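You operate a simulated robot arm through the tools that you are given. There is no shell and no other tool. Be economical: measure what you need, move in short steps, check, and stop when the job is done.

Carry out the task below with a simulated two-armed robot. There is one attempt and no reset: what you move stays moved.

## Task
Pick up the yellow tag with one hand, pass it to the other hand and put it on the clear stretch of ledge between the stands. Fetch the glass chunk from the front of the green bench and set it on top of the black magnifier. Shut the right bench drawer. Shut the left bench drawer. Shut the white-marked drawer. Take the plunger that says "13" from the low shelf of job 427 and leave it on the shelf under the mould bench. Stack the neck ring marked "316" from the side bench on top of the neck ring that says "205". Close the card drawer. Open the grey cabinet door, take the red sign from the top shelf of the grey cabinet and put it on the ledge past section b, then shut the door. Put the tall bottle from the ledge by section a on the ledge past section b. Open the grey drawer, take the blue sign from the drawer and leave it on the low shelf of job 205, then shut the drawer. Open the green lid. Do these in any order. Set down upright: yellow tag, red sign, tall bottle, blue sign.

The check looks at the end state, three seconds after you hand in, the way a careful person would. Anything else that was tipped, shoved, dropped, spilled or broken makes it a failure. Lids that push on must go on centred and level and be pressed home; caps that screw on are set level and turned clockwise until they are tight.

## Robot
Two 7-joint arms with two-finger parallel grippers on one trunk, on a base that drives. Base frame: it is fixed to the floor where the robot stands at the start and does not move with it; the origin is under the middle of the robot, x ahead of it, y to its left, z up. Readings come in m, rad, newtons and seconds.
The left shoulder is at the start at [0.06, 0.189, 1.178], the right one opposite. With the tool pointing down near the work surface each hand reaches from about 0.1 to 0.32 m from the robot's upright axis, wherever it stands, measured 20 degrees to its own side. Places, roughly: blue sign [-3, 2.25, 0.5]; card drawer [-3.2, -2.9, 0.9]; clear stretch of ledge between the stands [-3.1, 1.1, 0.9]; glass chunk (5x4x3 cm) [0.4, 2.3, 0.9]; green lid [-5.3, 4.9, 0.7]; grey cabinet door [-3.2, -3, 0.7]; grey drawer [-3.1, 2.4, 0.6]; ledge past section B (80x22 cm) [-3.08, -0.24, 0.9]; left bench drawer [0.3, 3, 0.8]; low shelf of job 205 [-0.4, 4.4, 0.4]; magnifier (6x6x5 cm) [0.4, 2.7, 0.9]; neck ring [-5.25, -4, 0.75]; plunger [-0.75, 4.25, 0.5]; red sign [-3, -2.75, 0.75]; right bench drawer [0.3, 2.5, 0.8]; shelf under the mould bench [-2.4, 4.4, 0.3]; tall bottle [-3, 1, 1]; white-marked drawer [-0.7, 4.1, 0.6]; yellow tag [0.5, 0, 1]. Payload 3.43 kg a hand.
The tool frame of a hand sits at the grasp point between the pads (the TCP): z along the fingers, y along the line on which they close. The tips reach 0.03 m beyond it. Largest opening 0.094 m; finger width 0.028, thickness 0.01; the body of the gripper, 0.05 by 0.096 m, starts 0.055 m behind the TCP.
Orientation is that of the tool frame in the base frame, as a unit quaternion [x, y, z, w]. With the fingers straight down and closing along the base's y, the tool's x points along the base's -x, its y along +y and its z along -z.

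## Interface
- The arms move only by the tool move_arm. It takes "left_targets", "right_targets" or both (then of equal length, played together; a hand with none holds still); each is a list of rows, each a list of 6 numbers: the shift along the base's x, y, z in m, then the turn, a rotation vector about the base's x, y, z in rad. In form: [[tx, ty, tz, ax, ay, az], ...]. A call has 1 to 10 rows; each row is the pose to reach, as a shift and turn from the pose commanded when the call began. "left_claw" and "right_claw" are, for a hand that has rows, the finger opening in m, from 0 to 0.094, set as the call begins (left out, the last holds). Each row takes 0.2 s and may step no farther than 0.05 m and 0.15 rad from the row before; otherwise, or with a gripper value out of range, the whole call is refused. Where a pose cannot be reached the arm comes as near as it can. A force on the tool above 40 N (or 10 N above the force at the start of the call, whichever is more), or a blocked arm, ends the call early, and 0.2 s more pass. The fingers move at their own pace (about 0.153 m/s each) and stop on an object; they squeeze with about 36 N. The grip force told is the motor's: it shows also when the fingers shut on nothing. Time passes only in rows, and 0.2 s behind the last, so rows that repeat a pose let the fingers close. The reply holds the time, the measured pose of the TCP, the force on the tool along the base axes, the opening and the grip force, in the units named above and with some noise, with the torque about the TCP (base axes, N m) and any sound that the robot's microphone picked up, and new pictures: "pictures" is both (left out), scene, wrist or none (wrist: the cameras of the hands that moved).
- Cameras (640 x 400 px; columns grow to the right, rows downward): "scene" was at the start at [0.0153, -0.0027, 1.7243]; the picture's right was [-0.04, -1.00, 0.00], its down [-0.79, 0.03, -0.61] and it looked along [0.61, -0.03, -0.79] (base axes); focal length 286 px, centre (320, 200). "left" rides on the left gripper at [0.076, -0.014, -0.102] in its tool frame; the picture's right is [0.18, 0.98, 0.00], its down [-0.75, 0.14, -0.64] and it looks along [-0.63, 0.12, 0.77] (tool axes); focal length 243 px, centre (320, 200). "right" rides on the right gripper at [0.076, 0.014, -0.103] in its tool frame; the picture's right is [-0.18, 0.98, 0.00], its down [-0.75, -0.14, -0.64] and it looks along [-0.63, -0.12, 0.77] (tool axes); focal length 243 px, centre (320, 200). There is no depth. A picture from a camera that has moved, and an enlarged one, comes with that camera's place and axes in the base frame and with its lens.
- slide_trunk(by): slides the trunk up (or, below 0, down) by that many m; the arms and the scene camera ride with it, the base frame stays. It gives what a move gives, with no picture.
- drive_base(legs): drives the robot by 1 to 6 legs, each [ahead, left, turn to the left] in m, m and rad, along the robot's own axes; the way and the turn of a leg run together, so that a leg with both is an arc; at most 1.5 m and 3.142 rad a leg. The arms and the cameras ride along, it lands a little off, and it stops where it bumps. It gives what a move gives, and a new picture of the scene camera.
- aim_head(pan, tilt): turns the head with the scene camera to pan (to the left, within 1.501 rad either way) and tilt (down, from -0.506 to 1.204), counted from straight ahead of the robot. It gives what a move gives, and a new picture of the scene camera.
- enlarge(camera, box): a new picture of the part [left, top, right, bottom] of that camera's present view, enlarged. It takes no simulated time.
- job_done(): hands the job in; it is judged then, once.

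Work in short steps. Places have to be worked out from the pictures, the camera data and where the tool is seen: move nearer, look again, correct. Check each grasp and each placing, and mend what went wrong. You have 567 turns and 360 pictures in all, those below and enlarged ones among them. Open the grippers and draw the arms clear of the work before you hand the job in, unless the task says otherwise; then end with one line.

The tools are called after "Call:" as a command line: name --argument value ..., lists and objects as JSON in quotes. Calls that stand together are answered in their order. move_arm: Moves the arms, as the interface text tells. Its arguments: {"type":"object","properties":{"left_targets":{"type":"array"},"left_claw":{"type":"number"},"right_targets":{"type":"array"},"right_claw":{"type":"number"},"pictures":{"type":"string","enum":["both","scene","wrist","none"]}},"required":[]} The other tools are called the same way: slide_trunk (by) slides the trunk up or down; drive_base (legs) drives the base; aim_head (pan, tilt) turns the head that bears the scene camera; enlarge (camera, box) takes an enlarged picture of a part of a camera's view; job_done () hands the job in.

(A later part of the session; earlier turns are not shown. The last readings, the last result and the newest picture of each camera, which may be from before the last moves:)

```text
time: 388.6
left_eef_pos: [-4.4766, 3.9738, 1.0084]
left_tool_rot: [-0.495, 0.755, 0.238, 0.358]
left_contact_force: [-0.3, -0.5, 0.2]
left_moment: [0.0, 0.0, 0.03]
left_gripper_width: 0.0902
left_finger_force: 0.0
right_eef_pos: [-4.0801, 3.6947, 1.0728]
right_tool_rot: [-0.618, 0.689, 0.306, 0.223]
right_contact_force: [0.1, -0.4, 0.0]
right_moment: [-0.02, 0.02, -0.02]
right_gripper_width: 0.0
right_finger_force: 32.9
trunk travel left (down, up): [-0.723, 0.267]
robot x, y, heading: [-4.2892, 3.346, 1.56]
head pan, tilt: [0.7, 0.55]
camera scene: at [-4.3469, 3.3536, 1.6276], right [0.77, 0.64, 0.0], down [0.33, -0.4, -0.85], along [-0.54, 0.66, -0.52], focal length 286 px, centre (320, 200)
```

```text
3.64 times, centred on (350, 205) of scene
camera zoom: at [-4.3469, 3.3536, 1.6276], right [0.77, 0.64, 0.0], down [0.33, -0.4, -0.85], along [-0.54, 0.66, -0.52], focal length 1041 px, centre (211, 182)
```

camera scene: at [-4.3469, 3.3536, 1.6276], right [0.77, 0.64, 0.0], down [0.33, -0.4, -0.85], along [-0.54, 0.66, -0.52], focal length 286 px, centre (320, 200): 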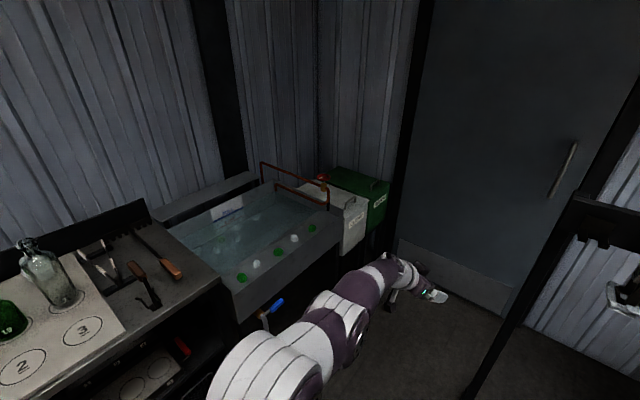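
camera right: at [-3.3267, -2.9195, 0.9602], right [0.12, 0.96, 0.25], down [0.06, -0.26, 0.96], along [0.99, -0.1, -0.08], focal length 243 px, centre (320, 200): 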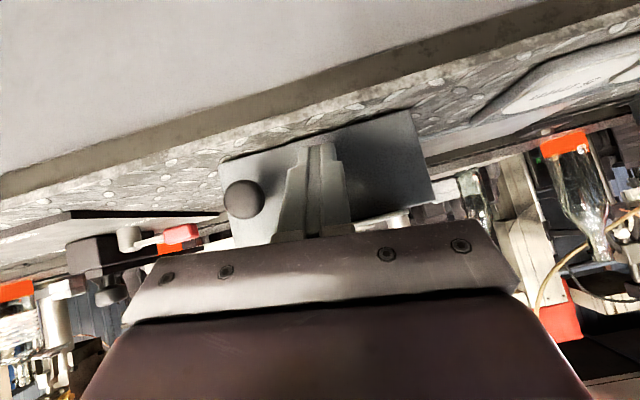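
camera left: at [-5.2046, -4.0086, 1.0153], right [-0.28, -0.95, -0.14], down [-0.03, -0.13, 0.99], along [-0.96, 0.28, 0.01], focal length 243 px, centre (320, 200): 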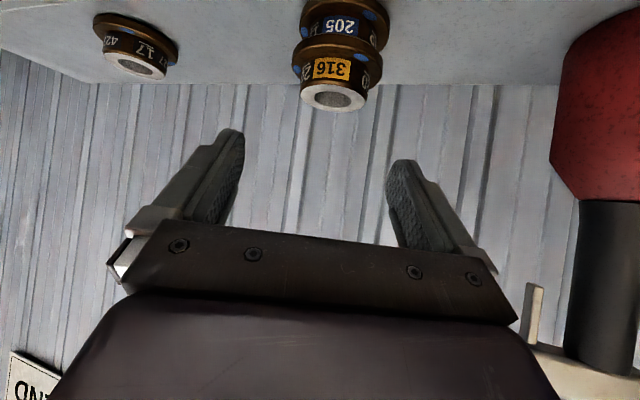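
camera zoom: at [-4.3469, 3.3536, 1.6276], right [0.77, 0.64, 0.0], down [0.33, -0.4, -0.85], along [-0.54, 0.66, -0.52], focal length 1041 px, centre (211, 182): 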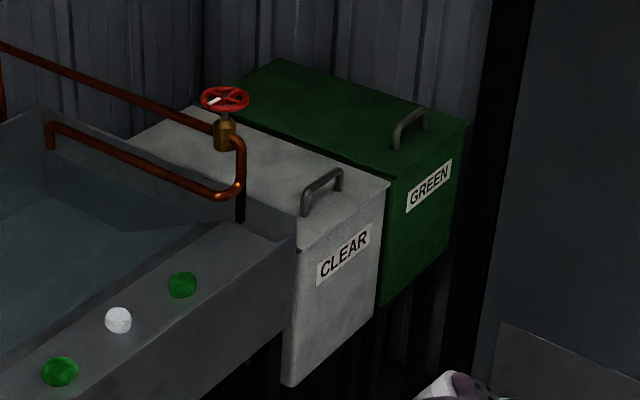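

Two bins: white "CLEAR" and green "GREEN", lids with front bar handles; the green handle bar runs along y (4.80–4.915) at x≈−5.11, z≈0.75; hinge at the back. I draw the left hand in, then turn to face the bins from a spot in the narrow corridor.

Call:
move_arm --left_targets '[[-0.01, -0.04, 0.02, 0, 0, 0], [-0.02, -0.08, 0.04, 0, 0, 0], [-0.03, -0.12, 0.06, 0, 0, 0], [-0.04, -0.16, 0.08, 0, 0, 0], [-0.05, -0.2, 0.1, 0, 0, 0], [-0.06, -0.24, 0.1, 0, 0, 0]]' --pictures "none"

Call:
drive_base --legs '[[0, 0.33, 0], [0, 0, 1.18]]'

```text
time: 390.0
left_eef_pos: [-4.5363, 3.7315, 1.109]
left_tool_rot: [-0.495, 0.754, 0.24, 0.359]
left_contact_force: [0.4, 0.1, -0.3]
left_moment: [0.01, -0.01, 0.0]
left_gripper_width: 0.0901
left_finger_force: 0.1
left hand out of reach, approached as far as the arm can: row 2
right_eef_pos: [-4.0808, 3.6949, 1.073]
right_tool_rot: [-0.618, 0.689, 0.306, 0.223]
right_contact_force: [-1.2, -0.3, 0.6]
right_moment: [-0.04, -0.01, 0.0]
right_gripper_width: 0.0
right_finger_force: 32.8
trunk travel left (down, up): [-0.723, 0.267]
robot x, y, heading: [-4.2887, 3.3431, 1.563]
head pan, tilt: [0.7, 0.55]
```

```text
time: 395.1
left_eef_pos: [-5.074, 3.2715, 1.108]
left_tool_rot: [0.83, -0.355, -0.397, -0.166]
left_contact_force: [0.1, -0.7, -0.4]
left_moment: [0.0, -0.01, -0.01]
left_gripper_width: 0.0902
left_finger_force: 0.1
right_eef_pos: [-4.8599, 3.6764, 1.0734]
right_tool_rot: [0.896, -0.232, -0.379, -0.017]
right_contact_force: [0.4, 0.4, -0.5]
right_moment: [0.01, -0.02, 0.0]
right_gripper_width: 0.0
right_finger_force: 33.0
trunk travel left (down, up): [-0.723, 0.267]
robot x, y, heading: [-4.6175, 3.3466, 2.734]
head pan, tilt: [0.7, 0.55]
camera scene: at [-4.6499, 3.2972, 1.6276], right [-0.29, 0.96, 0.0], down [0.5, 0.15, -0.85], along [-0.82, -0.25, -0.52], focal length 286 px, centre (320, 200)
```

scene: 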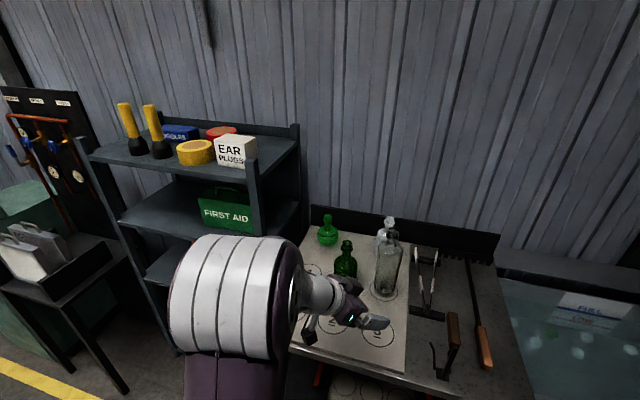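

The left hand is close to bottles on the bench. I raise and retract it before moving on.

Call:
move_arm --left_targets '[[0, 0, 0.05, 0, 0, 0], [0, 0, 0.1, 0, 0, 0], [0.02, -0.01, 0.14, 0, 0, 0], [0.05, -0.02, 0.17, 0, 0, 0], [0.09, -0.035, 0.19, 0, 0, 0]]' --pictures "none"

```text
time: 396.3
left_eef_pos: [-5.0307, 3.2648, 1.2654]
left_tool_rot: [0.83, -0.355, -0.396, -0.167]
left_contact_force: [0.2, 0.5, 0.5]
left_moment: [-0.02, -0.01, -0.04]
left_gripper_width: 0.09
left_finger_force: 0.0
left hand out of reach, approached as far as the arm can: row 4, 5
right_eef_pos: [-4.8603, 3.6756, 1.0735]
right_tool_rot: [0.896, -0.233, -0.378, -0.018]
right_contact_force: [0.1, 0.3, 0.1]
right_moment: [0.0, -0.01, 0.02]
right_gripper_width: 0.0
right_finger_force: 33.2
trunk travel left (down, up): [-0.723, 0.267]
robot x, y, heading: [-4.6185, 3.3484, 2.734]
head pan, tilt: [0.7, 0.55]
```

Call:
drive_base --legs '[[0.416, -0.964, 0]]'

Call:
aim_head --pan -0.3 --tilt 0.85

```text
time: 401.7
left_eef_pos: [-5.0281, 4.3213, 1.2669]
left_tool_rot: [0.83, -0.356, -0.397, -0.166]
left_contact_force: [-0.4, -0.7, 0.5]
left_moment: [0.0, 0.01, 0.0]
left_gripper_width: 0.09
left_finger_force: 0.1
right_eef_pos: [-4.857, 4.7335, 1.0729]
right_tool_rot: [0.895, -0.234, -0.379, -0.018]
right_contact_force: [0.6, -0.4, 0.7]
right_moment: [0.0, 0.02, 0.04]
right_gripper_width: 0.0
right_finger_force: 32.9
trunk travel left (down, up): [-0.723, 0.267]
robot x, y, heading: [-4.6193, 4.4043, 2.729]
head pan, tilt: [0.7, 0.55]
camera scene: at [-4.6481, 4.354, 1.6276], right [-0.29, 0.96, 0.0], down [0.5, 0.15, -0.85], along [-0.82, -0.24, -0.52], focal length 286 px, centre (320, 200)
```

scene: 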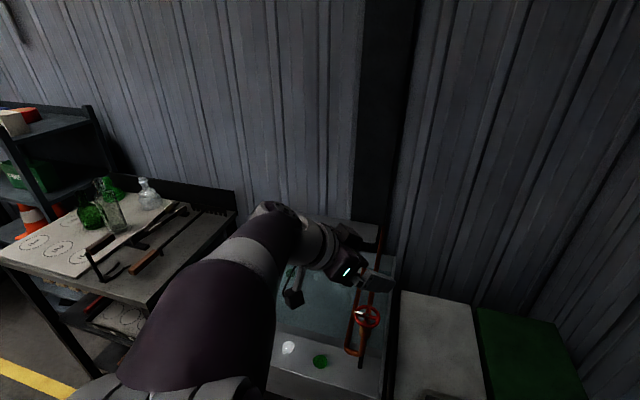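

```text
time: 403.0
left_eef_pos: [-5.0283, 4.3224, 1.2669]
left_tool_rot: [0.83, -0.356, -0.396, -0.165]
left_contact_force: [0.0, 0.1, -0.1]
left_moment: [0.0, -0.01, 0.02]
left_gripper_width: 0.0902
left_finger_force: 0.1
right_eef_pos: [-4.8579, 4.7335, 1.0734]
right_tool_rot: [0.895, -0.234, -0.379, -0.017]
right_contact_force: [-0.4, -0.3, -0.2]
right_moment: [0.03, -0.01, 0.06]
right_gripper_width: 0.0
right_finger_force: 32.6
trunk travel left (down, up): [-0.723, 0.267]
robot x, y, heading: [-4.6182, 4.4015, 2.73]
head pan, tilt: [-0.3, 0.85]
camera scene: at [-4.6214, 4.4306, 1.6022], right [0.65, 0.76, 0.0], down [0.57, -0.49, -0.66], along [-0.5, 0.43, -0.75], focal length 286 px, centre (320, 200)
```

scene: 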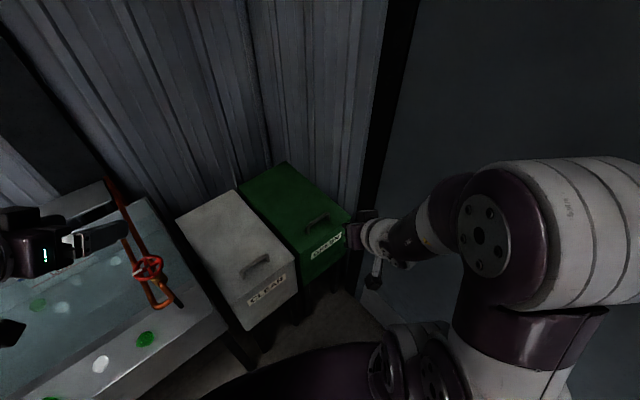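

Triangulated handle: ≈(−5.11, 4.845, 0.755). I turn the right hand to point down with fingers closing along x.

Call:
move_arm --right_targets '[[0, 0, 0.01, -0.0672, -0.0606, -0.1128], [0, 0, 0.02, -0.1345, -0.1211, -0.2255], [0, 0, 0.03, -0.2017, -0.1817, -0.3383], [0, 0, 0.04, -0.269, -0.2423, -0.451], [0, 0, 0.05, -0.3362, -0.3028, -0.5638], [0, 0, 0.05, -0.4035, -0.3634, -0.6765], [0, 0, 0.05, -0.4707, -0.424, -0.7893], [0, 0, 0.05, -0.538, -0.4845, -0.902], [0, 0, 0.05, -0.6052, -0.5451, -1.0148]]' --right_claw 0.05 --pictures "none"

```text
time: 405.0
left_eef_pos: [-5.0289, 4.3221, 1.2656]
left_tool_rot: [0.83, -0.356, -0.396, -0.166]
left_contact_force: [0.1, -0.2, 0.8]
left_moment: [0.0, 0.0, -0.02]
left_gripper_width: 0.09
left_finger_force: 0.0
right_eef_pos: [-4.8585, 4.7336, 1.123]
right_tool_rot: [-0.702, 0.712, 0.0, 0.0]
right_contact_force: [0.4, -0.5, -0.1]
right_moment: [0.0, 0.0, -0.02]
right_gripper_width: 0.0499
right_finger_force: 0.1
right hand out of reach, approached as far as the arm can: row 3, 4
trunk travel left (down, up): [-0.723, 0.267]
robot x, y, heading: [-4.6181, 4.4061, 2.733]
head pan, tilt: [-0.3, 0.85]
```

Orientation exact. I drive 11 cm closer, then move above the handle and look.

Call:
drive_base --legs '[[0.11, 0, 0]]'

Call:
move_arm --right_targets '[[-0.03, 0.02, -0.03, 0, 0, 0], [-0.06, 0.035, -0.06, 0, 0, 0], [-0.09, 0.05, -0.09, 0, 0, 0], [-0.12, 0.06, -0.12, 0, 0, 0], [-0.15, 0.068, -0.15, 0, 0, 0], [-0.15, 0.068, -0.19, 0, 0, 0], [-0.15, 0.068, -0.23, 0, 0, 0]]' --pictures "wrist"

```text
time: 406.2
left_eef_pos: [-5.1288, 4.3665, 1.2665]
left_tool_rot: [0.83, -0.356, -0.397, -0.166]
left_contact_force: [0.3, 0.0, 0.0]
left_moment: [0.01, 0.0, -0.02]
left_gripper_width: 0.09
left_finger_force: 0.1
right_eef_pos: [-4.9591, 4.7775, 1.1229]
right_tool_rot: [-0.703, 0.711, 0.0, -0.001]
right_contact_force: [1.0, 0.6, 0.4]
right_moment: [0.0, -0.01, 0.03]
right_gripper_width: 0.0499
right_finger_force: 0.1
trunk travel left (down, up): [-0.723, 0.267]
robot x, y, heading: [-4.7163, 4.4486, 2.729]
head pan, tilt: [-0.3, 0.85]
camera scene: at [-4.7216, 4.4743, 1.6022], right [0.65, 0.76, 0.0], down [0.57, -0.49, -0.66], along [-0.5, 0.43, -0.75], focal length 286 px, centre (320, 200)
```

scene: 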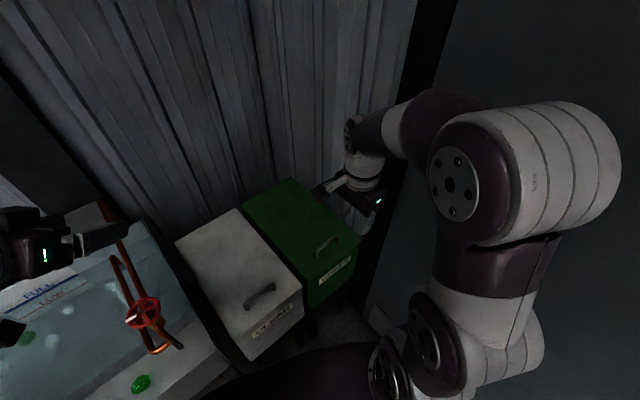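

```text
time: 407.8
left_eef_pos: [-5.1294, 4.3662, 1.2658]
left_tool_rot: [0.83, -0.356, -0.396, -0.166]
left_contact_force: [-0.3, -1.3, -0.2]
left_moment: [0.0, -0.05, 0.0]
left_gripper_width: 0.09
left_finger_force: 0.0
right_eef_pos: [-5.1105, 4.8457, 0.8917]
right_tool_rot: [-0.703, 0.711, -0.001, -0.001]
right_contact_force: [0.2, -0.4, -1.5]
right_moment: [0.01, 0.0, 0.0]
right_gripper_width: 0.05
right_finger_force: 0.0
trunk travel left (down, up): [-0.723, 0.267]
robot x, y, heading: [-4.7162, 4.4485, 2.731]
head pan, tilt: [-0.3, 0.85]
camera right: at [-5.1238, 4.7705, 0.9956], right [-0.98, 0.2, 0.0], down [0.15, 0.75, 0.64], along [0.13, 0.63, -0.77], focal length 243 px, centre (320, 200)
```

right: 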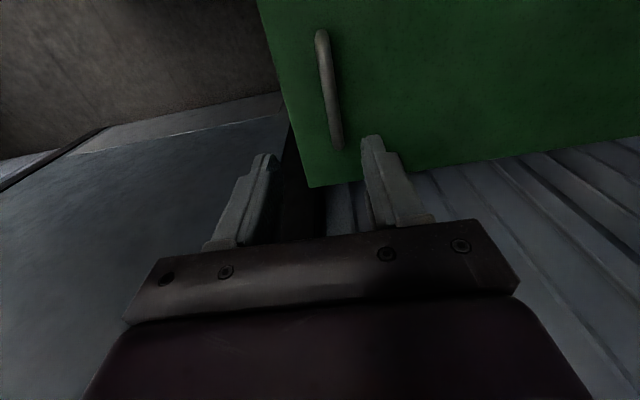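

The handle bar lies between the finger lines (x≈−5.117). I lower onto it.

Call:
move_arm --right_targets '[[-0.006, 0, -0.04, 0, 0, 0], [-0.006, 0, -0.08, 0, 0, 0], [-0.006, 0, -0.105, 0, 0, 0], [-0.006, 0, -0.12, 0, 0, 0]]' --pictures "wrist"

```text
time: 408.8
left_eef_pos: [-5.1298, 4.3664, 1.2654]
left_tool_rot: [0.83, -0.356, -0.396, -0.166]
left_contact_force: [0.8, 0.7, -0.2]
left_moment: [-0.04, 0.03, 0.02]
left_gripper_width: 0.0901
left_finger_force: 0.0
right_eef_pos: [-5.1145, 4.8462, 0.7733]
right_tool_rot: [-0.702, 0.712, -0.001, 0.0]
right_contact_force: [-0.5, -0.3, -0.2]
right_moment: [-0.01, -0.03, -0.03]
right_gripper_width: 0.0501
right_finger_force: 0.2
trunk travel left (down, up): [-0.723, 0.267]
robot x, y, heading: [-4.7174, 4.4458, 2.732]
head pan, tilt: [-0.3, 0.85]
camera right: at [-5.1293, 4.7711, 0.8761], right [-0.98, 0.2, 0.0], down [0.15, 0.75, 0.64], along [0.13, 0.63, -0.77], focal length 243 px, centre (320, 200)
```

right: 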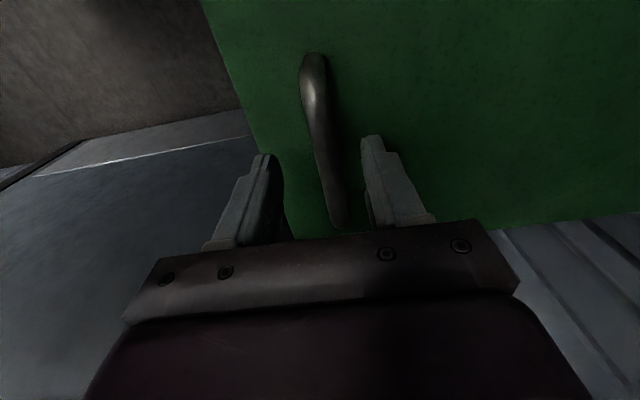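

Call:
move_arm --right_targets '[[0, 0, -0.01, 0, 0, 0]]' --pictures "none"

Call:
move_arm --right_targets '[[0, 0, 0, 0, 0, 0], [0, 0, 0, 0, 0, 0]]' --right_claw 0.0 --pictures "none"

```text
time: 409.2
left_eef_pos: [-5.1293, 4.3665, 1.2661]
left_tool_rot: [0.83, -0.356, -0.397, -0.166]
left_contact_force: [-0.1, 0.7, -0.6]
left_moment: [0.0, 0.0, 0.0]
left_gripper_width: 0.0898
left_finger_force: 0.1
right_eef_pos: [-5.1152, 4.8454, 0.7631]
right_tool_rot: [-0.703, 0.711, 0.0, -0.002]
right_contact_force: [0.6, 0.4, 0.6]
right_moment: [-0.02, -0.02, -0.01]
right_gripper_width: 0.0501
right_finger_force: 0.1
trunk travel left (down, up): [-0.723, 0.267]
robot x, y, heading: [-4.7169, 4.4473, 2.732]
head pan, tilt: [-0.3, 0.85]
```

```text
time: 409.8
left_eef_pos: [-5.1327, 4.3652, 1.2658]
left_tool_rot: [0.831, -0.355, -0.395, -0.166]
left_contact_force: [0.4, -0.2, -0.7]
left_moment: [-0.02, 0.02, 0.03]
left_gripper_width: 0.0901
left_finger_force: 0.0
right_eef_pos: [-5.1201, 4.8466, 0.7632]
right_tool_rot: [-0.704, 0.71, 0.003, -0.002]
right_contact_force: [-26.7, -0.6, -4.2]
right_moment: [0.81, 0.47, 0.95]
right_gripper_width: 0.0137
right_finger_force: 44.8
trunk travel left (down, up): [-0.723, 0.267]
robot x, y, heading: [-4.7159, 4.4437, 2.732]
head pan, tilt: [-0.3, 0.85]
```

Gripped. I lift the handle along the lid's arc (hinge at x≈−5.49).

Call:
move_arm --right_targets '[[-0.0055, 0, 0.0368, 0, 0, 0], [-0.017, 0, 0.08, 0, 0, 0], [-0.0335, 0, 0.1213, 0, 0, 0], [-0.0549, 0, 0.1605, 0, 0, 0]]' --pictures "scene"

```text
time: 410.8
left_eef_pos: [-5.1348, 4.364, 1.2628]
left_tool_rot: [0.831, -0.356, -0.394, -0.167]
left_contact_force: [0.6, 0.9, 0.3]
left_moment: [0.01, 0.03, -0.04]
left_gripper_width: 0.0897
left_finger_force: 0.0
right_eef_pos: [-5.1734, 4.8474, 0.9208]
right_tool_rot: [-0.704, 0.711, -0.003, 0.001]
right_contact_force: [-27.4, -6.7, -19.2]
right_moment: [0.18, 0.2, 1.22]
right_gripper_width: 0.0139
right_finger_force: 45.1
trunk travel left (down, up): [-0.723, 0.267]
robot x, y, heading: [-4.7194, 4.4461, 2.727]
head pan, tilt: [-0.3, 0.85]
camera scene: at [-4.7303, 4.4749, 1.602], right [0.65, 0.76, 0.0], down [0.57, -0.49, -0.66], along [-0.5, 0.43, -0.75], focal length 286 px, centre (320, 200)
```

scene: 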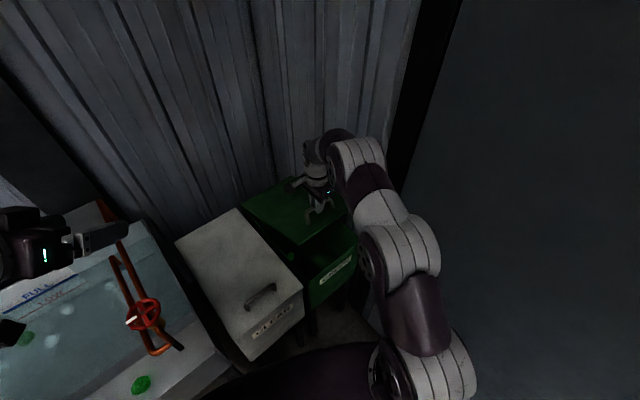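

The lid is rising. I continue the arc.

Call:
move_arm --right_targets '[[-0.0259, 0, 0.0363, 0, 0, 0], [-0.056, 0, 0.0693, 0, 0, 0], [-0.0899, 0, 0.0984, 0, 0, 0], [-0.1269, 0, 0.1233, 0, 0, 0]]' --pictures "scene"

```text
time: 411.2
left_eef_pos: [-5.1323, 4.3668, 1.265]
left_tool_rot: [0.83, -0.356, -0.395, -0.166]
left_contact_force: [0.0, 0.1, 0.2]
left_moment: [0.0, 0.02, 0.02]
left_gripper_width: 0.09
left_finger_force: 0.0
right_eef_pos: [-5.1911, 4.8466, 0.9472]
right_tool_rot: [-0.703, 0.711, -0.002, 0.001]
right_contact_force: [-16.4, 1.8, -14.5]
right_moment: [-0.19, 0.29, 1.17]
right_gripper_width: 0.0141
right_finger_force: 45.3
right hand out of reach, approached as far as the arm can: row 1, 2
trunk travel left (down, up): [-0.723, 0.267]
robot x, y, heading: [-4.7188, 4.4438, 2.734]
head pan, tilt: [-0.3, 0.85]
stopped in row 2 (right hand): the force on the tool passed its limit at 54 N (the readings are from after the stop); the commanded pose is now the measured one
camera scene: at [-4.7248, 4.4765, 1.6022], right [0.65, 0.76, 0.0], down [0.57, -0.49, -0.66], along [-0.5, 0.43, -0.75], focal length 286 px, centre (320, 200)
```

scene: 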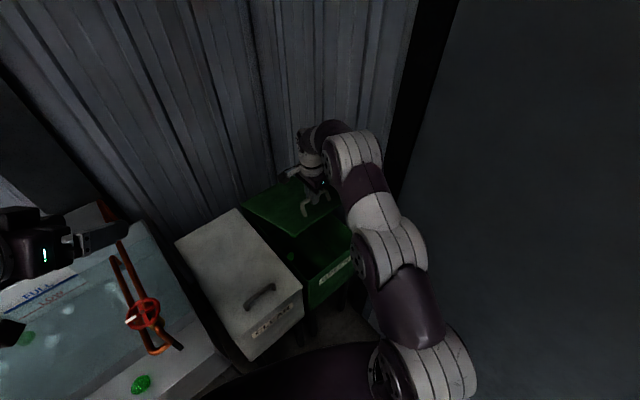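

Tool-down is at its reach limit. I continue the arc while pitching the hand forward so the bar rolls in the grip.

Call:
move_arm --right_targets '[[-0.01, 0, 0.01, 0, 0.14, 0], [-0.0294, 0, 0.0293, 0, 0.28, 0], [-0.0455, 0, 0.045, 0, 0.42, 0], [-0.062, 0, 0.0597, 0, 0.56, 0], [-0.08, 0, 0.073, 0, 0.63, 0], [-0.098, 0, 0.086, 0, 0.7, 0]]' --pictures "scene"

```text
time: 412.6
left_eef_pos: [-5.1255, 4.3668, 1.2676]
left_tool_rot: [0.829, -0.357, -0.397, -0.165]
left_contact_force: [-0.1, -0.3, -0.4]
left_moment: [0.04, -0.02, -0.05]
left_gripper_width: 0.0897
left_finger_force: 0.0
right_eef_pos: [-5.2833, 4.846, 1.0378]
right_tool_rot: [-0.659, 0.668, 0.242, -0.245]
right_contact_force: [10.4, 9.2, 15.5]
right_moment: [0.6, -0.05, 1.16]
right_gripper_width: 0.0142
right_finger_force: 44.4
trunk travel left (down, up): [-0.723, 0.267]
robot x, y, heading: [-4.7187, 4.449, 2.726]
head pan, tilt: [-0.3, 0.85]
camera scene: at [-4.7168, 4.4746, 1.6023], right [0.65, 0.76, 0.0], down [0.57, -0.49, -0.66], along [-0.5, 0.43, -0.75], focal length 286 px, centre (320, 200)
```

scene: 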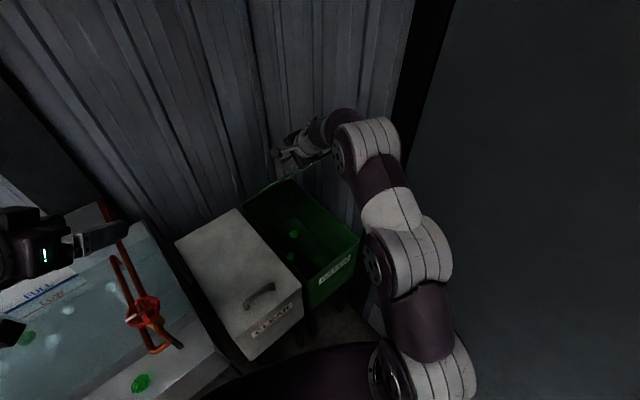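

Lid ~57° open. I carry on toward vertical.

Call:
move_arm --right_targets '[[-0.0408, 0, 0.023, 0, 0.12, 0], [-0.0821, 0, 0.04, 0, 0.24, 0], [-0.1252, 0, 0.052, 0, 0.36, 0], [-0.168, 0, 0.058, 0, 0.45, 0]]' --pictures "scene"

```text
time: 413.2
left_eef_pos: [-5.1251, 4.3635, 1.2689]
left_tool_rot: [0.829, -0.357, -0.398, -0.166]
left_contact_force: [0.6, 0.5, -0.6]
left_moment: [0.03, -0.02, -0.01]
left_gripper_width: 0.09
left_finger_force: 0.1
right_eef_pos: [-5.3388, 4.8453, 1.0723]
right_tool_rot: [0.641, -0.641, -0.298, 0.299]
right_contact_force: [21.2, -1.9, 17.8]
right_moment: [0.83, -4.31, 1.04]
right_gripper_width: 0.0133
right_finger_force: 44.8
trunk travel left (down, up): [-0.723, 0.267]
robot x, y, heading: [-4.7183, 4.4478, 2.729]
head pan, tilt: [-0.3, 0.85]
stopped in row 2 (right hand): the force on the tool passed its limit at 81 N (the readings are from after the stop); the commanded pose is now the measured one
camera scene: at [-4.7156, 4.4714, 1.6023], right [0.65, 0.76, 0.0], down [0.57, -0.49, -0.66], along [-0.5, 0.43, -0.75], focal length 286 px, centre (320, 200)
```

scene: 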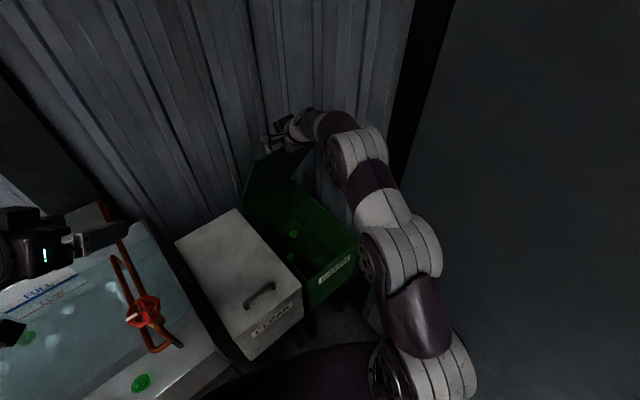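

Past ~70° the pitched hand jams in the handle. I loosen the grip slightly to see whether the lid stays up on its own (the fingers still catch the bar).

Call:
move_arm --right_targets '[[0, 0, 0, 0, -0.1, 0], [0, 0, 0, 0, -0.2, 0]]' --right_claw 0.04 --pictures "both"

```text
time: 413.8
left_eef_pos: [-5.128, 4.3658, 1.2675]
left_tool_rot: [0.829, -0.357, -0.396, -0.167]
left_contact_force: [1.0, -0.2, -0.5]
left_moment: [0.0, -0.02, -0.01]
left_gripper_width: 0.0901
left_finger_force: 0.0
right_eef_pos: [-5.3439, 4.8465, 1.0647]
right_tool_rot: [-0.667, 0.669, 0.231, -0.231]
right_contact_force: [1.5, 0.4, 3.2]
right_moment: [0.08, -0.18, -0.04]
right_gripper_width: 0.0384
right_finger_force: 0.1
trunk travel left (down, up): [-0.723, 0.267]
robot x, y, heading: [-4.7146, 4.4479, 2.729]
head pan, tilt: [-0.3, 0.85]
camera scene: at [-4.7212, 4.4737, 1.602], right [0.65, 0.76, 0.0], down [0.57, -0.49, -0.66], along [-0.5, 0.43, -0.75], focal length 286 px, centre (320, 200)
camera right: at [-5.2909, 4.7713, 1.1559], right [-0.77, 0.19, 0.61], down [0.51, 0.75, 0.42], along [-0.38, 0.63, -0.68], focal length 243 px, centre (320, 200)
```

scene: 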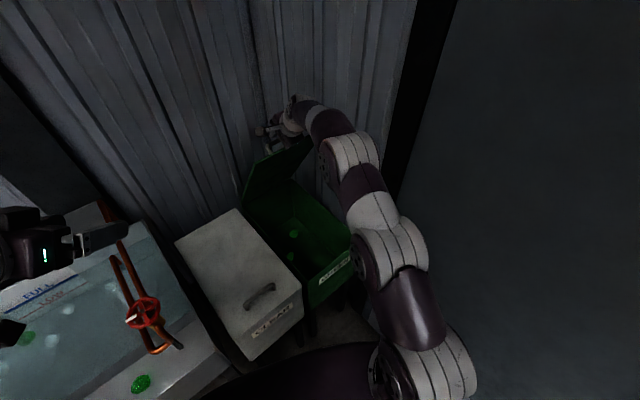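
right: 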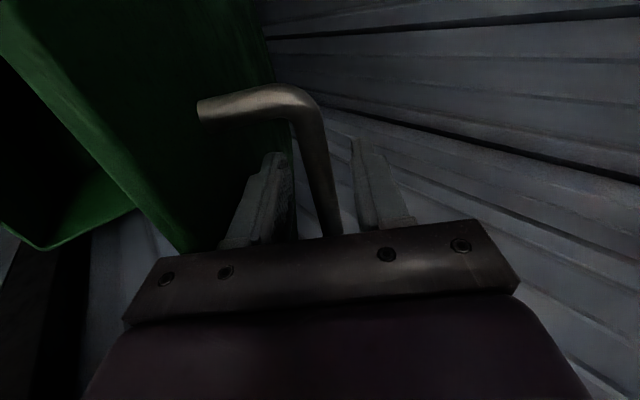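

The lid stays up by itself. I push the bar further back with the inner finger.

Call:
move_arm --right_targets '[[-0.025, 0, 0.012, 0, 0, 0], [-0.05, 0, 0.02, 0, 0, 0], [-0.08, 0, 0.027, 0, 0, 0], [-0.11, 0, 0.03, 0, 0, 0]]' --pictures "scene"

```text
time: 414.8
left_eef_pos: [-5.1262, 4.3659, 1.2667]
left_tool_rot: [0.829, -0.357, -0.397, -0.166]
left_contact_force: [0.3, 0.5, 0.1]
left_moment: [0.0, -0.02, 0.0]
left_gripper_width: 0.0901
left_finger_force: 0.0
right_eef_pos: [-5.3771, 4.836, 1.0857]
right_tool_rot: [-0.666, 0.669, 0.232, -0.233]
right_contact_force: [4.0, 2.1, 6.7]
right_moment: [0.16, -0.46, 0.11]
right_gripper_width: 0.0401
right_finger_force: 0.0
right hand out of reach, approached as far as the arm can: row 2, 3, 4
trunk travel left (down, up): [-0.723, 0.267]
robot x, y, heading: [-4.7186, 4.4512, 2.729]
head pan, tilt: [-0.3, 0.85]
camera scene: at [-4.7195, 4.4746, 1.6022], right [0.65, 0.76, 0.0], down [0.57, -0.49, -0.66], along [-0.5, 0.43, -0.75], focal length 286 px, centre (320, 200)
```

scene: 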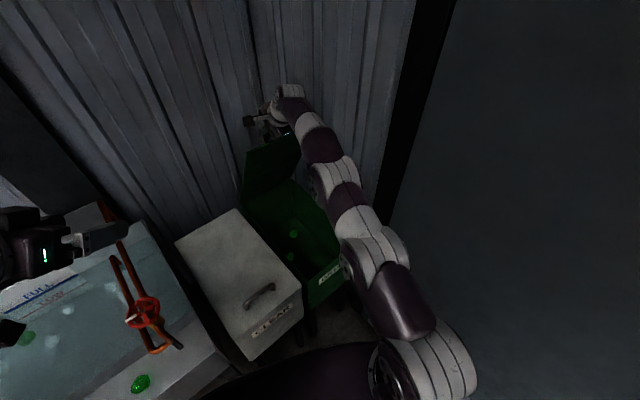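

The arm is at its limit; I push a bit more by driving 6 cm forward.

Call:
drive_base --legs '[[0.06, 0.02, 0]]'

```text
time: 415.7
left_eef_pos: [-5.1604, 4.3677, 1.2677]
left_tool_rot: [0.829, -0.357, -0.398, -0.167]
left_contact_force: [-0.4, 0.7, -0.1]
left_moment: [0.05, -0.03, -0.05]
left_gripper_width: 0.0902
left_finger_force: 0.1
right_eef_pos: [-5.4121, 4.8348, 1.1032]
right_tool_rot: [-0.664, 0.665, 0.243, -0.24]
right_contact_force: [13.3, 2.4, 26.8]
right_moment: [-0.93, -2.61, 1.03]
right_gripper_width: 0.0437
right_finger_force: 3.6
trunk travel left (down, up): [-0.723, 0.267]
robot x, y, heading: [-4.7511, 4.4493, 2.728]
head pan, tilt: [-0.3, 0.85]
stopped in leg 1: the robot was blocked; the commanded pose is now the measured one
camera scene: at [-4.7524, 4.4741, 1.6024], right [0.65, 0.76, 0.0], down [0.57, -0.49, -0.66], along [-0.5, 0.43, -0.75], focal length 286 px, centre (320, 200)
```

scene: 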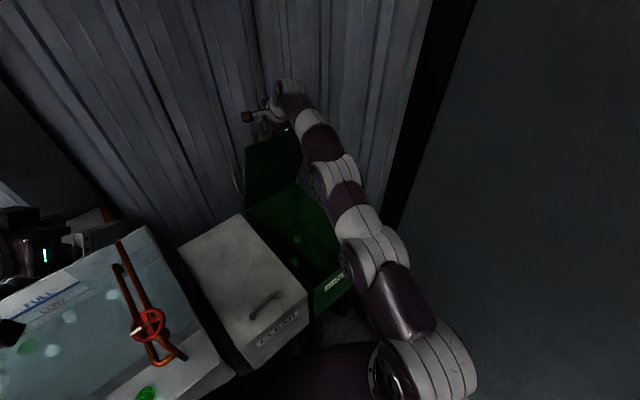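

The lid is close to vertical and against its stop. I slide the fingers up out of the handle.

Call:
move_arm --right_targets '[[0.0, 0, 0.015, 0, -0.08, 0], [0.0, 0, 0.03, 0, -0.12, 0], [0.002, 0, 0.05, 0, -0.12, 0], [0.005, 0, 0.075, 0, -0.12, 0]]' --right_claw 0.05 --pictures "both"

```text
time: 416.7
left_eef_pos: [-5.1644, 4.3694, 1.2648]
left_tool_rot: [0.829, -0.356, -0.397, -0.166]
left_contact_force: [-0.4, 0.5, 0.2]
left_moment: [0.01, -0.02, -0.01]
left_gripper_width: 0.0898
left_finger_force: 0.1
right_eef_pos: [-5.3746, 4.8239, 1.1303]
right_tool_rot: [-0.678, 0.68, 0.198, -0.198]
right_contact_force: [-0.4, -0.4, 0.2]
right_moment: [-0.01, 0.0, 0.01]
right_gripper_width: 0.0499
right_finger_force: 0.1
right hand out of reach, approached as far as the arm can: row 1, 2, 3, 4
trunk travel left (down, up): [-0.723, 0.267]
robot x, y, heading: [-4.7521, 4.4463, 2.729]
head pan, tilt: [-0.3, 0.85]
camera scene: at [-4.7569, 4.4774, 1.6021], right [0.65, 0.76, 0.0], down [0.57, -0.49, -0.66], along [-0.5, 0.43, -0.75], focal length 286 px, centre (320, 200)
camera right: at [-5.3315, 4.7486, 1.2254], right [-0.83, 0.19, 0.53], down [0.47, 0.75, 0.46], along [-0.31, 0.63, -0.71], focal length 243 px, centre (320, 200)
```

scene: 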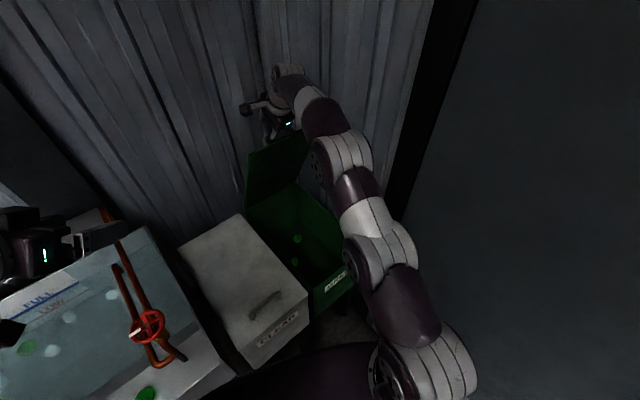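
right: 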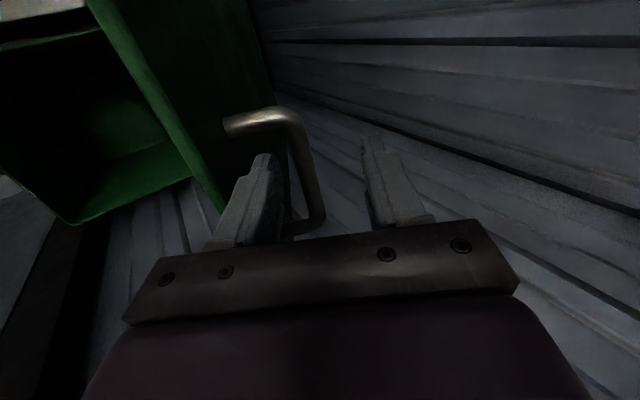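

Almost out. I raise the trunk 8 cm to lift the fingers clear.

Call:
slide_trunk --by 0.08

Call:
enlarge --camera "right" --box '[0, 0, 640, 400]'

```text
time: 417.9
left_eef_pos: [-5.163, 4.3682, 1.3474]
left_tool_rot: [0.83, -0.356, -0.397, -0.165]
left_contact_force: [-0.8, -0.4, 1.2]
left_moment: [0.02, -0.02, 0.0]
left_gripper_width: 0.0901
left_finger_force: 0.0
right_eef_pos: [-5.3752, 4.8245, 1.2114]
right_tool_rot: [-0.678, 0.68, 0.198, -0.198]
right_contact_force: [-0.2, -0.2, -0.7]
right_moment: [-0.02, 0.04, -0.01]
right_gripper_width: 0.0501
right_finger_force: 0.0
trunk travel left (down, up): [-0.803, 0.187]
robot x, y, heading: [-4.7512, 4.4486, 2.731]
head pan, tilt: [-0.3, 0.85]
```

```text
1.00 times, centred on (320, 200) of right (not enlarged: the box is as wide or as high as the picture)
camera zoom: at [-5.3307, 4.7487, 1.3057], right [-0.83, 0.19, 0.53], down [0.47, 0.75, 0.46], along [-0.31, 0.63, -0.71], focal length 243 px, centre (320, 200)
```

zoom: 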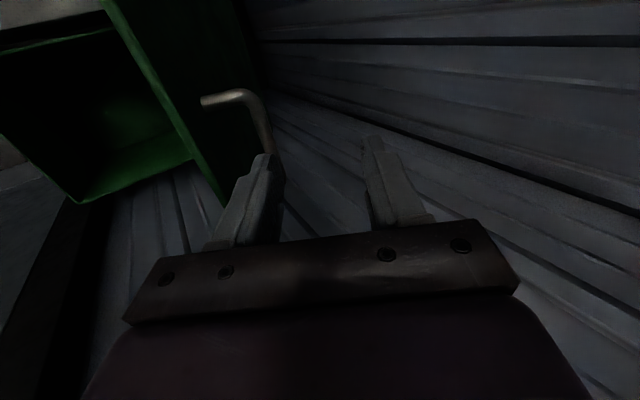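

Fingers are clear; the lid rests at ~77°. I come around to its inner side with closed fingers and push it fully back.

Call:
move_arm --right_targets '[[0.045, 0, 0.0, 0, 0, 0], [0.09, 0, 0.0, 0, 0, 0], [0.135, 0, 0.0, 0, 0, 0], [0.135, 0, -0.045, 0, 0, 0], [0.135, 0, -0.09, 0, 0, 0], [0.135, 0, -0.135, 0, 0, 0], [0.1, 0, -0.15, 0, 0, 0], [0.06, 0, -0.15, 0, 0, 0]]' --right_claw 0.0 --pictures "none"

Call:
move_arm --right_targets '[[-0.02, 0, 0.0, 0, 0, 0], [-0.04, 0, 0.0, 0, 0, 0], [-0.06, 0, 0.0, 0, 0, 0], [-0.08, 0, 0.0, 0, 0, 0], [-0.1, 0, 0, 0, 0, 0], [-0.12, 0, 0, 0, 0, 0]]' --pictures "scene"

```text
time: 419.7
left_eef_pos: [-5.1639, 4.3685, 1.3457]
left_tool_rot: [0.829, -0.357, -0.396, -0.167]
left_contact_force: [-0.8, -0.6, 0.3]
left_moment: [-0.01, -0.01, -0.02]
left_gripper_width: 0.0898
left_finger_force: 0.1
right_eef_pos: [-5.3156, 4.8229, 1.0597]
right_tool_rot: [-0.677, 0.681, 0.197, -0.198]
right_contact_force: [-1.2, 0.3, -0.3]
right_moment: [-0.03, -0.01, -0.02]
right_gripper_width: 0.0002
right_finger_force: 33.0
trunk travel left (down, up): [-0.803, 0.187]
robot x, y, heading: [-4.7464, 4.4484, 2.731]
head pan, tilt: [-0.3, 0.85]
```

```text
time: 421.1
left_eef_pos: [-5.1566, 4.3703, 1.3492]
left_tool_rot: [0.828, -0.357, -0.399, -0.165]
left_contact_force: [-0.6, -0.3, -0.7]
left_moment: [0.03, 0.01, -0.02]
left_gripper_width: 0.0899
left_finger_force: 0.1
right_eef_pos: [-5.4042, 4.8239, 1.07]
right_tool_rot: [-0.675, 0.68, 0.204, -0.202]
right_contact_force: [7.4, 14.2, 30.5]
right_moment: [-1.74, 0.59, 0.11]
right_gripper_width: 0.0
right_finger_force: 32.8
right hand out of reach, approached as far as the arm can: row 5, 6
trunk travel left (down, up): [-0.803, 0.187]
robot x, y, heading: [-4.7516, 4.4492, 2.731]
head pan, tilt: [-0.3, 0.85]
camera scene: at [-4.7478, 4.4784, 1.6825], right [0.65, 0.76, 0.0], down [0.57, -0.49, -0.66], along [-0.5, 0.43, -0.75], focal length 286 px, centre (320, 200)
```

scene: 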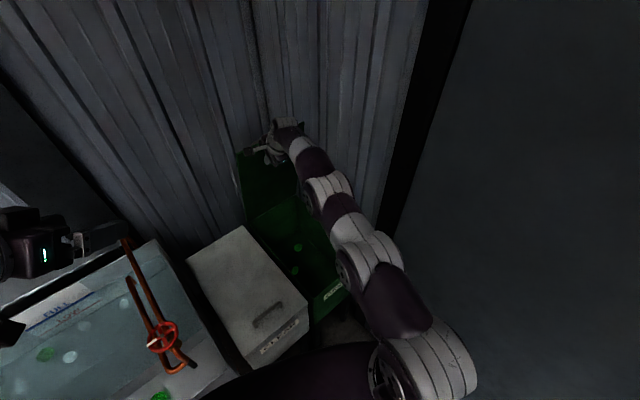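

Lid pushed back further. I withdraw the hand and check the lid's rest angle.

Call:
move_arm --right_targets '[[0.04, 0, 0.0, 0, 0, 0], [0.08, -0.0, 0.03, 0, 0, 0], [0.12, -0.0, 0.06, 0, 0, 0], [0.16, -0.02, 0.09, 0, 0, 0], [0.2, -0.04, 0.1, 0, 0, 0]]' --pictures "scene"

Call:
enlarge --camera "scene" --box '[180, 110, 380, 330]'

```text
refused: row 4 steps farther than a row can; nothing moved
```

```text
1.82 times, centred on (280, 220) of scene
camera zoom: at [-4.7478, 4.4784, 1.6825], right [0.65, 0.76, 0.0], down [0.57, -0.49, -0.66], along [-0.5, 0.43, -0.75], focal length 520 px, centre (393, 164)
```

zoom: 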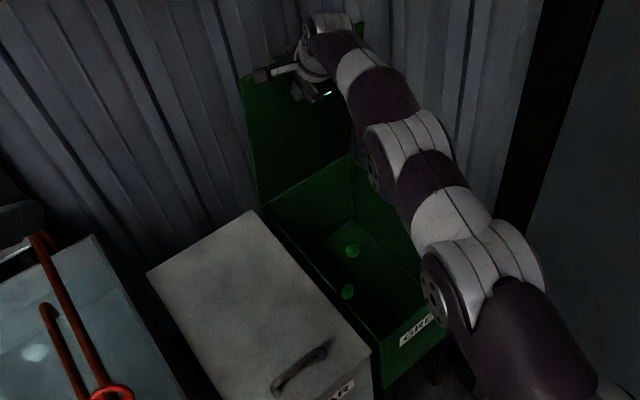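

The lid is upright against its stop. I withdraw the hand.

Call:
move_arm --right_targets '[[0.04, 0, 0.0, 0, 0, 0], [0.08, 0.0, 0.02, 0, 0, 0], [0.12, 0.0, 0.04, 0, 0, 0], [0.16, 0, 0.06, 0, 0, 0], [0.2, 0, 0.07, 0, 0, 0]]' --pictures "scene"

```text
time: 422.3
left_eef_pos: [-5.161, 4.3691, 1.3474]
left_tool_rot: [0.829, -0.357, -0.397, -0.166]
left_contact_force: [0.8, 0.7, 0.2]
left_moment: [0.01, 0.02, 0.0]
left_gripper_width: 0.09
left_finger_force: 0.1
right_eef_pos: [-5.2047, 4.8199, 1.1312]
right_tool_rot: [-0.678, 0.68, 0.197, -0.199]
right_contact_force: [-0.1, 0.7, 1.1]
right_moment: [-0.01, 0.03, -0.01]
right_gripper_width: 0.0
right_finger_force: 32.7
trunk travel left (down, up): [-0.803, 0.187]
robot x, y, heading: [-4.7516, 4.4504, 2.725]
head pan, tilt: [-0.3, 0.85]
camera scene: at [-4.7526, 4.477, 1.6822], right [0.65, 0.76, 0.0], down [0.57, -0.49, -0.66], along [-0.5, 0.43, -0.75], focal length 286 px, centre (320, 200)
```

scene: 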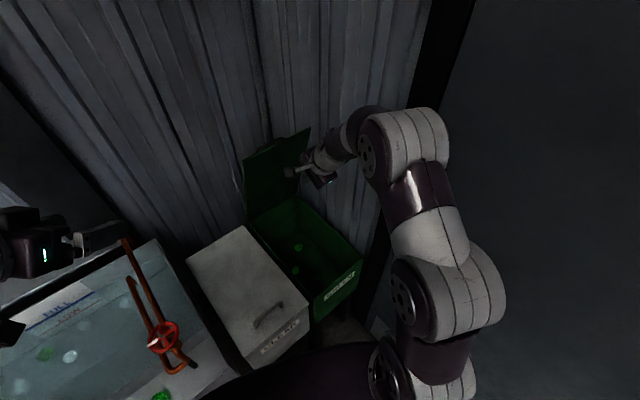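

The lid rests at ~75–78° — I'd like it fully open. I turn the robot to face −x squarely for more reach.

Call:
drive_base --legs '[[0, 0, 0.41], [0, -0.13, 0]]'

Call:
move_arm --right_targets '[[0.0, 0, 0, 0, 0.14, 0], [-0.02, 0.01, -0.01, 0, 0.28, 0], [-0.04, 0.02, -0.02, 0, 0.4, 0], [-0.08, 0.03, -0.03, 0, 0.4, 0]]' --pictures "both"

```text
time: 424.8
left_eef_pos: [-5.0955, 4.3386, 1.3469]
left_tool_rot: [0.884, -0.179, -0.424, -0.082]
left_contact_force: [0.8, 0.2, -0.1]
left_moment: [0.0, 0.04, -0.03]
left_gripper_width: 0.0901
left_finger_force: 0.1
right_eef_pos: [-5.3178, 4.736, 1.1311]
right_tool_rot: [0.803, -0.527, -0.154, 0.234]
right_contact_force: [-0.2, 0.4, 0.2]
right_moment: [-0.01, -0.01, -0.03]
right_gripper_width: 0.0
right_finger_force: 33.4
trunk travel left (down, up): [-0.803, 0.187]
robot x, y, heading: [-4.7493, 4.5785, -3.144]
head pan, tilt: [-0.3, 0.85]
camera scene: at [-4.766, 4.6013, 1.6822], right [0.3, 0.96, 0.0], down [0.72, -0.22, -0.66], along [-0.63, 0.2, -0.75], focal length 286 px, centre (320, 200)
```

scene: 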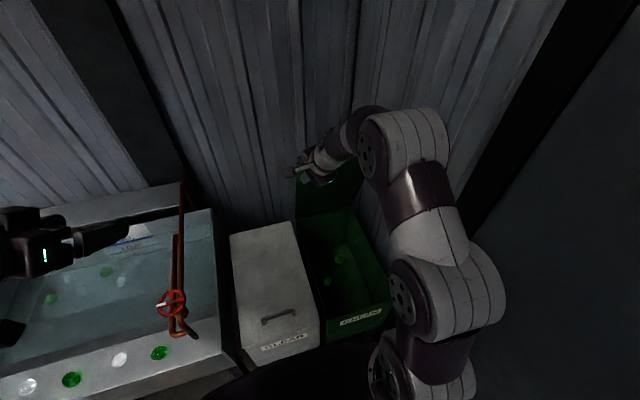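

```text
time: 425.8
left_eef_pos: [-5.0995, 4.341, 1.3466]
left_tool_rot: [0.885, -0.181, -0.421, -0.083]
left_contact_force: [-1.2, 0.1, 0.5]
left_moment: [0.02, 0.0, -0.01]
left_gripper_width: 0.0899
left_finger_force: 0.1
right_eef_pos: [-5.4011, 4.7668, 1.1004]
right_tool_rot: [0.756, -0.47, -0.31, 0.334]
right_contact_force: [-0.5, -0.1, -0.4]
right_moment: [0.0, -0.01, 0.06]
right_gripper_width: 0.0002
right_finger_force: 33.1
trunk travel left (down, up): [-0.803, 0.187]
robot x, y, heading: [-4.7532, 4.5779, -3.139]
head pan, tilt: [-0.3, 0.85]
camera scene: at [-4.7696, 4.6028, 1.6822], right [0.3, 0.96, 0.0], down [0.72, -0.22, -0.66], along [-0.63, 0.2, -0.75], focal length 286 px, centre (320, 200)
camera right: at [-5.2995, 4.7155, 1.1594], right [-0.56, -0.16, 0.81], down [0.3, 0.88, 0.38], along [-0.77, 0.45, -0.45], focal length 243 px, centre (320, 200)
```

scene: 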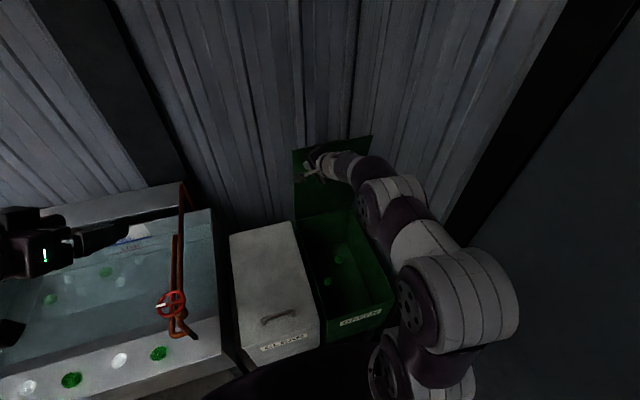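
right: 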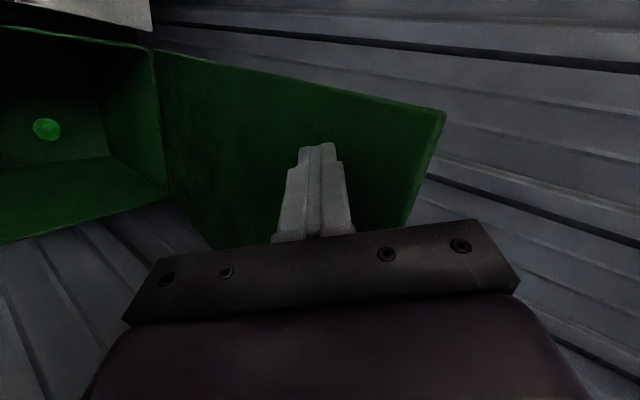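

The fingertips are at the lid's inner face. I push on until it stops.

Call:
move_arm --right_targets '[[-0.025, 0.0, 0, 0, 0, 0], [-0.05, 0.0, 0, 0, 0, 0], [-0.075, 0.0, 0, 0, 0.0, 0], [-0.1, 0.0, 0, 0, 0, 0], [-0.12, 0, 0, 0, 0, 0]]' --pictures "both"

```text
time: 427.0
left_eef_pos: [-5.097, 4.341, 1.3477]
left_tool_rot: [0.885, -0.18, -0.42, -0.082]
left_contact_force: [0.1, 0.2, 0.4]
left_moment: [0.0, 0.0, 0.0]
left_gripper_width: 0.09
left_finger_force: 0.2
right_eef_pos: [-5.5201, 4.7673, 1.0988]
right_tool_rot: [0.756, -0.47, -0.309, 0.334]
right_contact_force: [-0.8, 0.2, 0.2]
right_moment: [-0.02, 0.02, -0.04]
right_gripper_width: 0.0
right_finger_force: 33.0
trunk travel left (down, up): [-0.803, 0.187]
robot x, y, heading: [-4.7486, 4.5763, -3.144]
head pan, tilt: [-0.3, 0.85]
camera scene: at [-4.7674, 4.6032, 1.6822], right [0.3, 0.96, 0.0], down [0.72, -0.22, -0.66], along [-0.63, 0.19, -0.75], focal length 286 px, centre (320, 200)
camera right: at [-5.4175, 4.7154, 1.1589], right [-0.56, -0.16, 0.81], down [0.3, 0.88, 0.38], along [-0.77, 0.45, -0.45], focal length 243 px, centre (320, 200)
```

scene: 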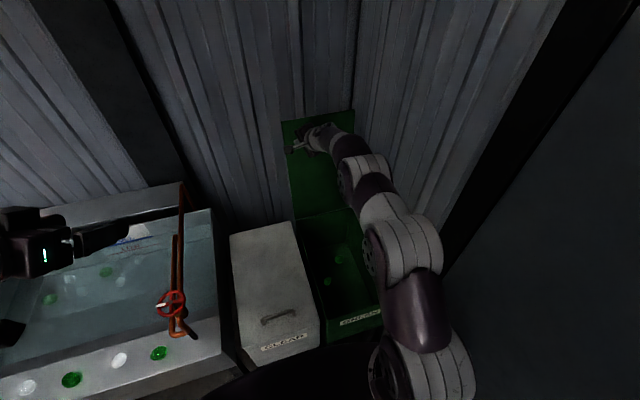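
right: 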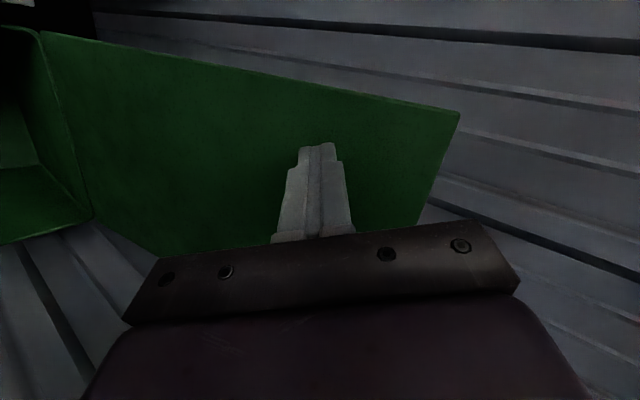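

The lid is now past vertical. I retract the hand and leave the corner.

Call:
move_arm --right_targets '[[0.045, 0, 0, 0, 0, 0], [0.09, 0, 0.01, 0, 0, 0], [0.135, 0, 0.02, 0, 0, 0], [0.18, 0, 0.03, 0, -0.1, 0], [0.22, -0.0, 0.04, 0, -0.2, 0], [0.26, -0.0, 0.05, 0, -0.3, 0]]' --pictures "scene"

```text
time: 428.4
left_eef_pos: [-5.0946, 4.3409, 1.3473]
left_tool_rot: [0.884, -0.18, -0.423, -0.082]
left_contact_force: [-0.5, -0.9, -0.3]
left_moment: [-0.01, 0.02, 0.0]
left_gripper_width: 0.0898
left_finger_force: 0.1
right_eef_pos: [-5.2563, 4.7679, 1.1512]
right_tool_rot: [0.794, -0.515, -0.194, 0.26]
right_contact_force: [0.2, 1.3, 0.1]
right_moment: [0.01, 0.03, 0.02]
right_gripper_width: 0.0
right_finger_force: 33.1
trunk travel left (down, up): [-0.803, 0.187]
robot x, y, heading: [-4.7548, 4.577, -3.142]
head pan, tilt: [-0.3, 0.85]
camera scene: at [-4.7642, 4.6028, 1.6822], right [0.3, 0.96, 0.0], down [0.72, -0.22, -0.66], along [-0.63, 0.2, -0.75], focal length 286 px, centre (320, 200)
```

scene: 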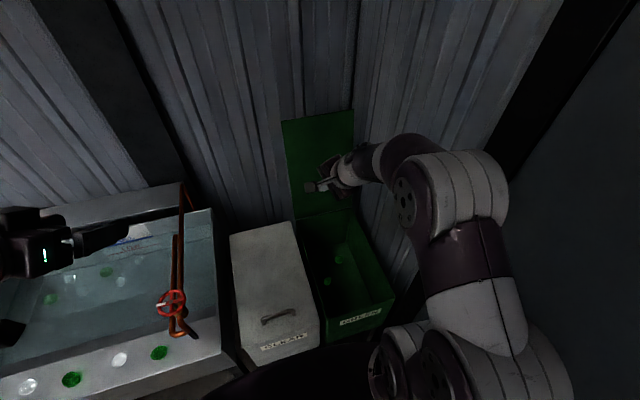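

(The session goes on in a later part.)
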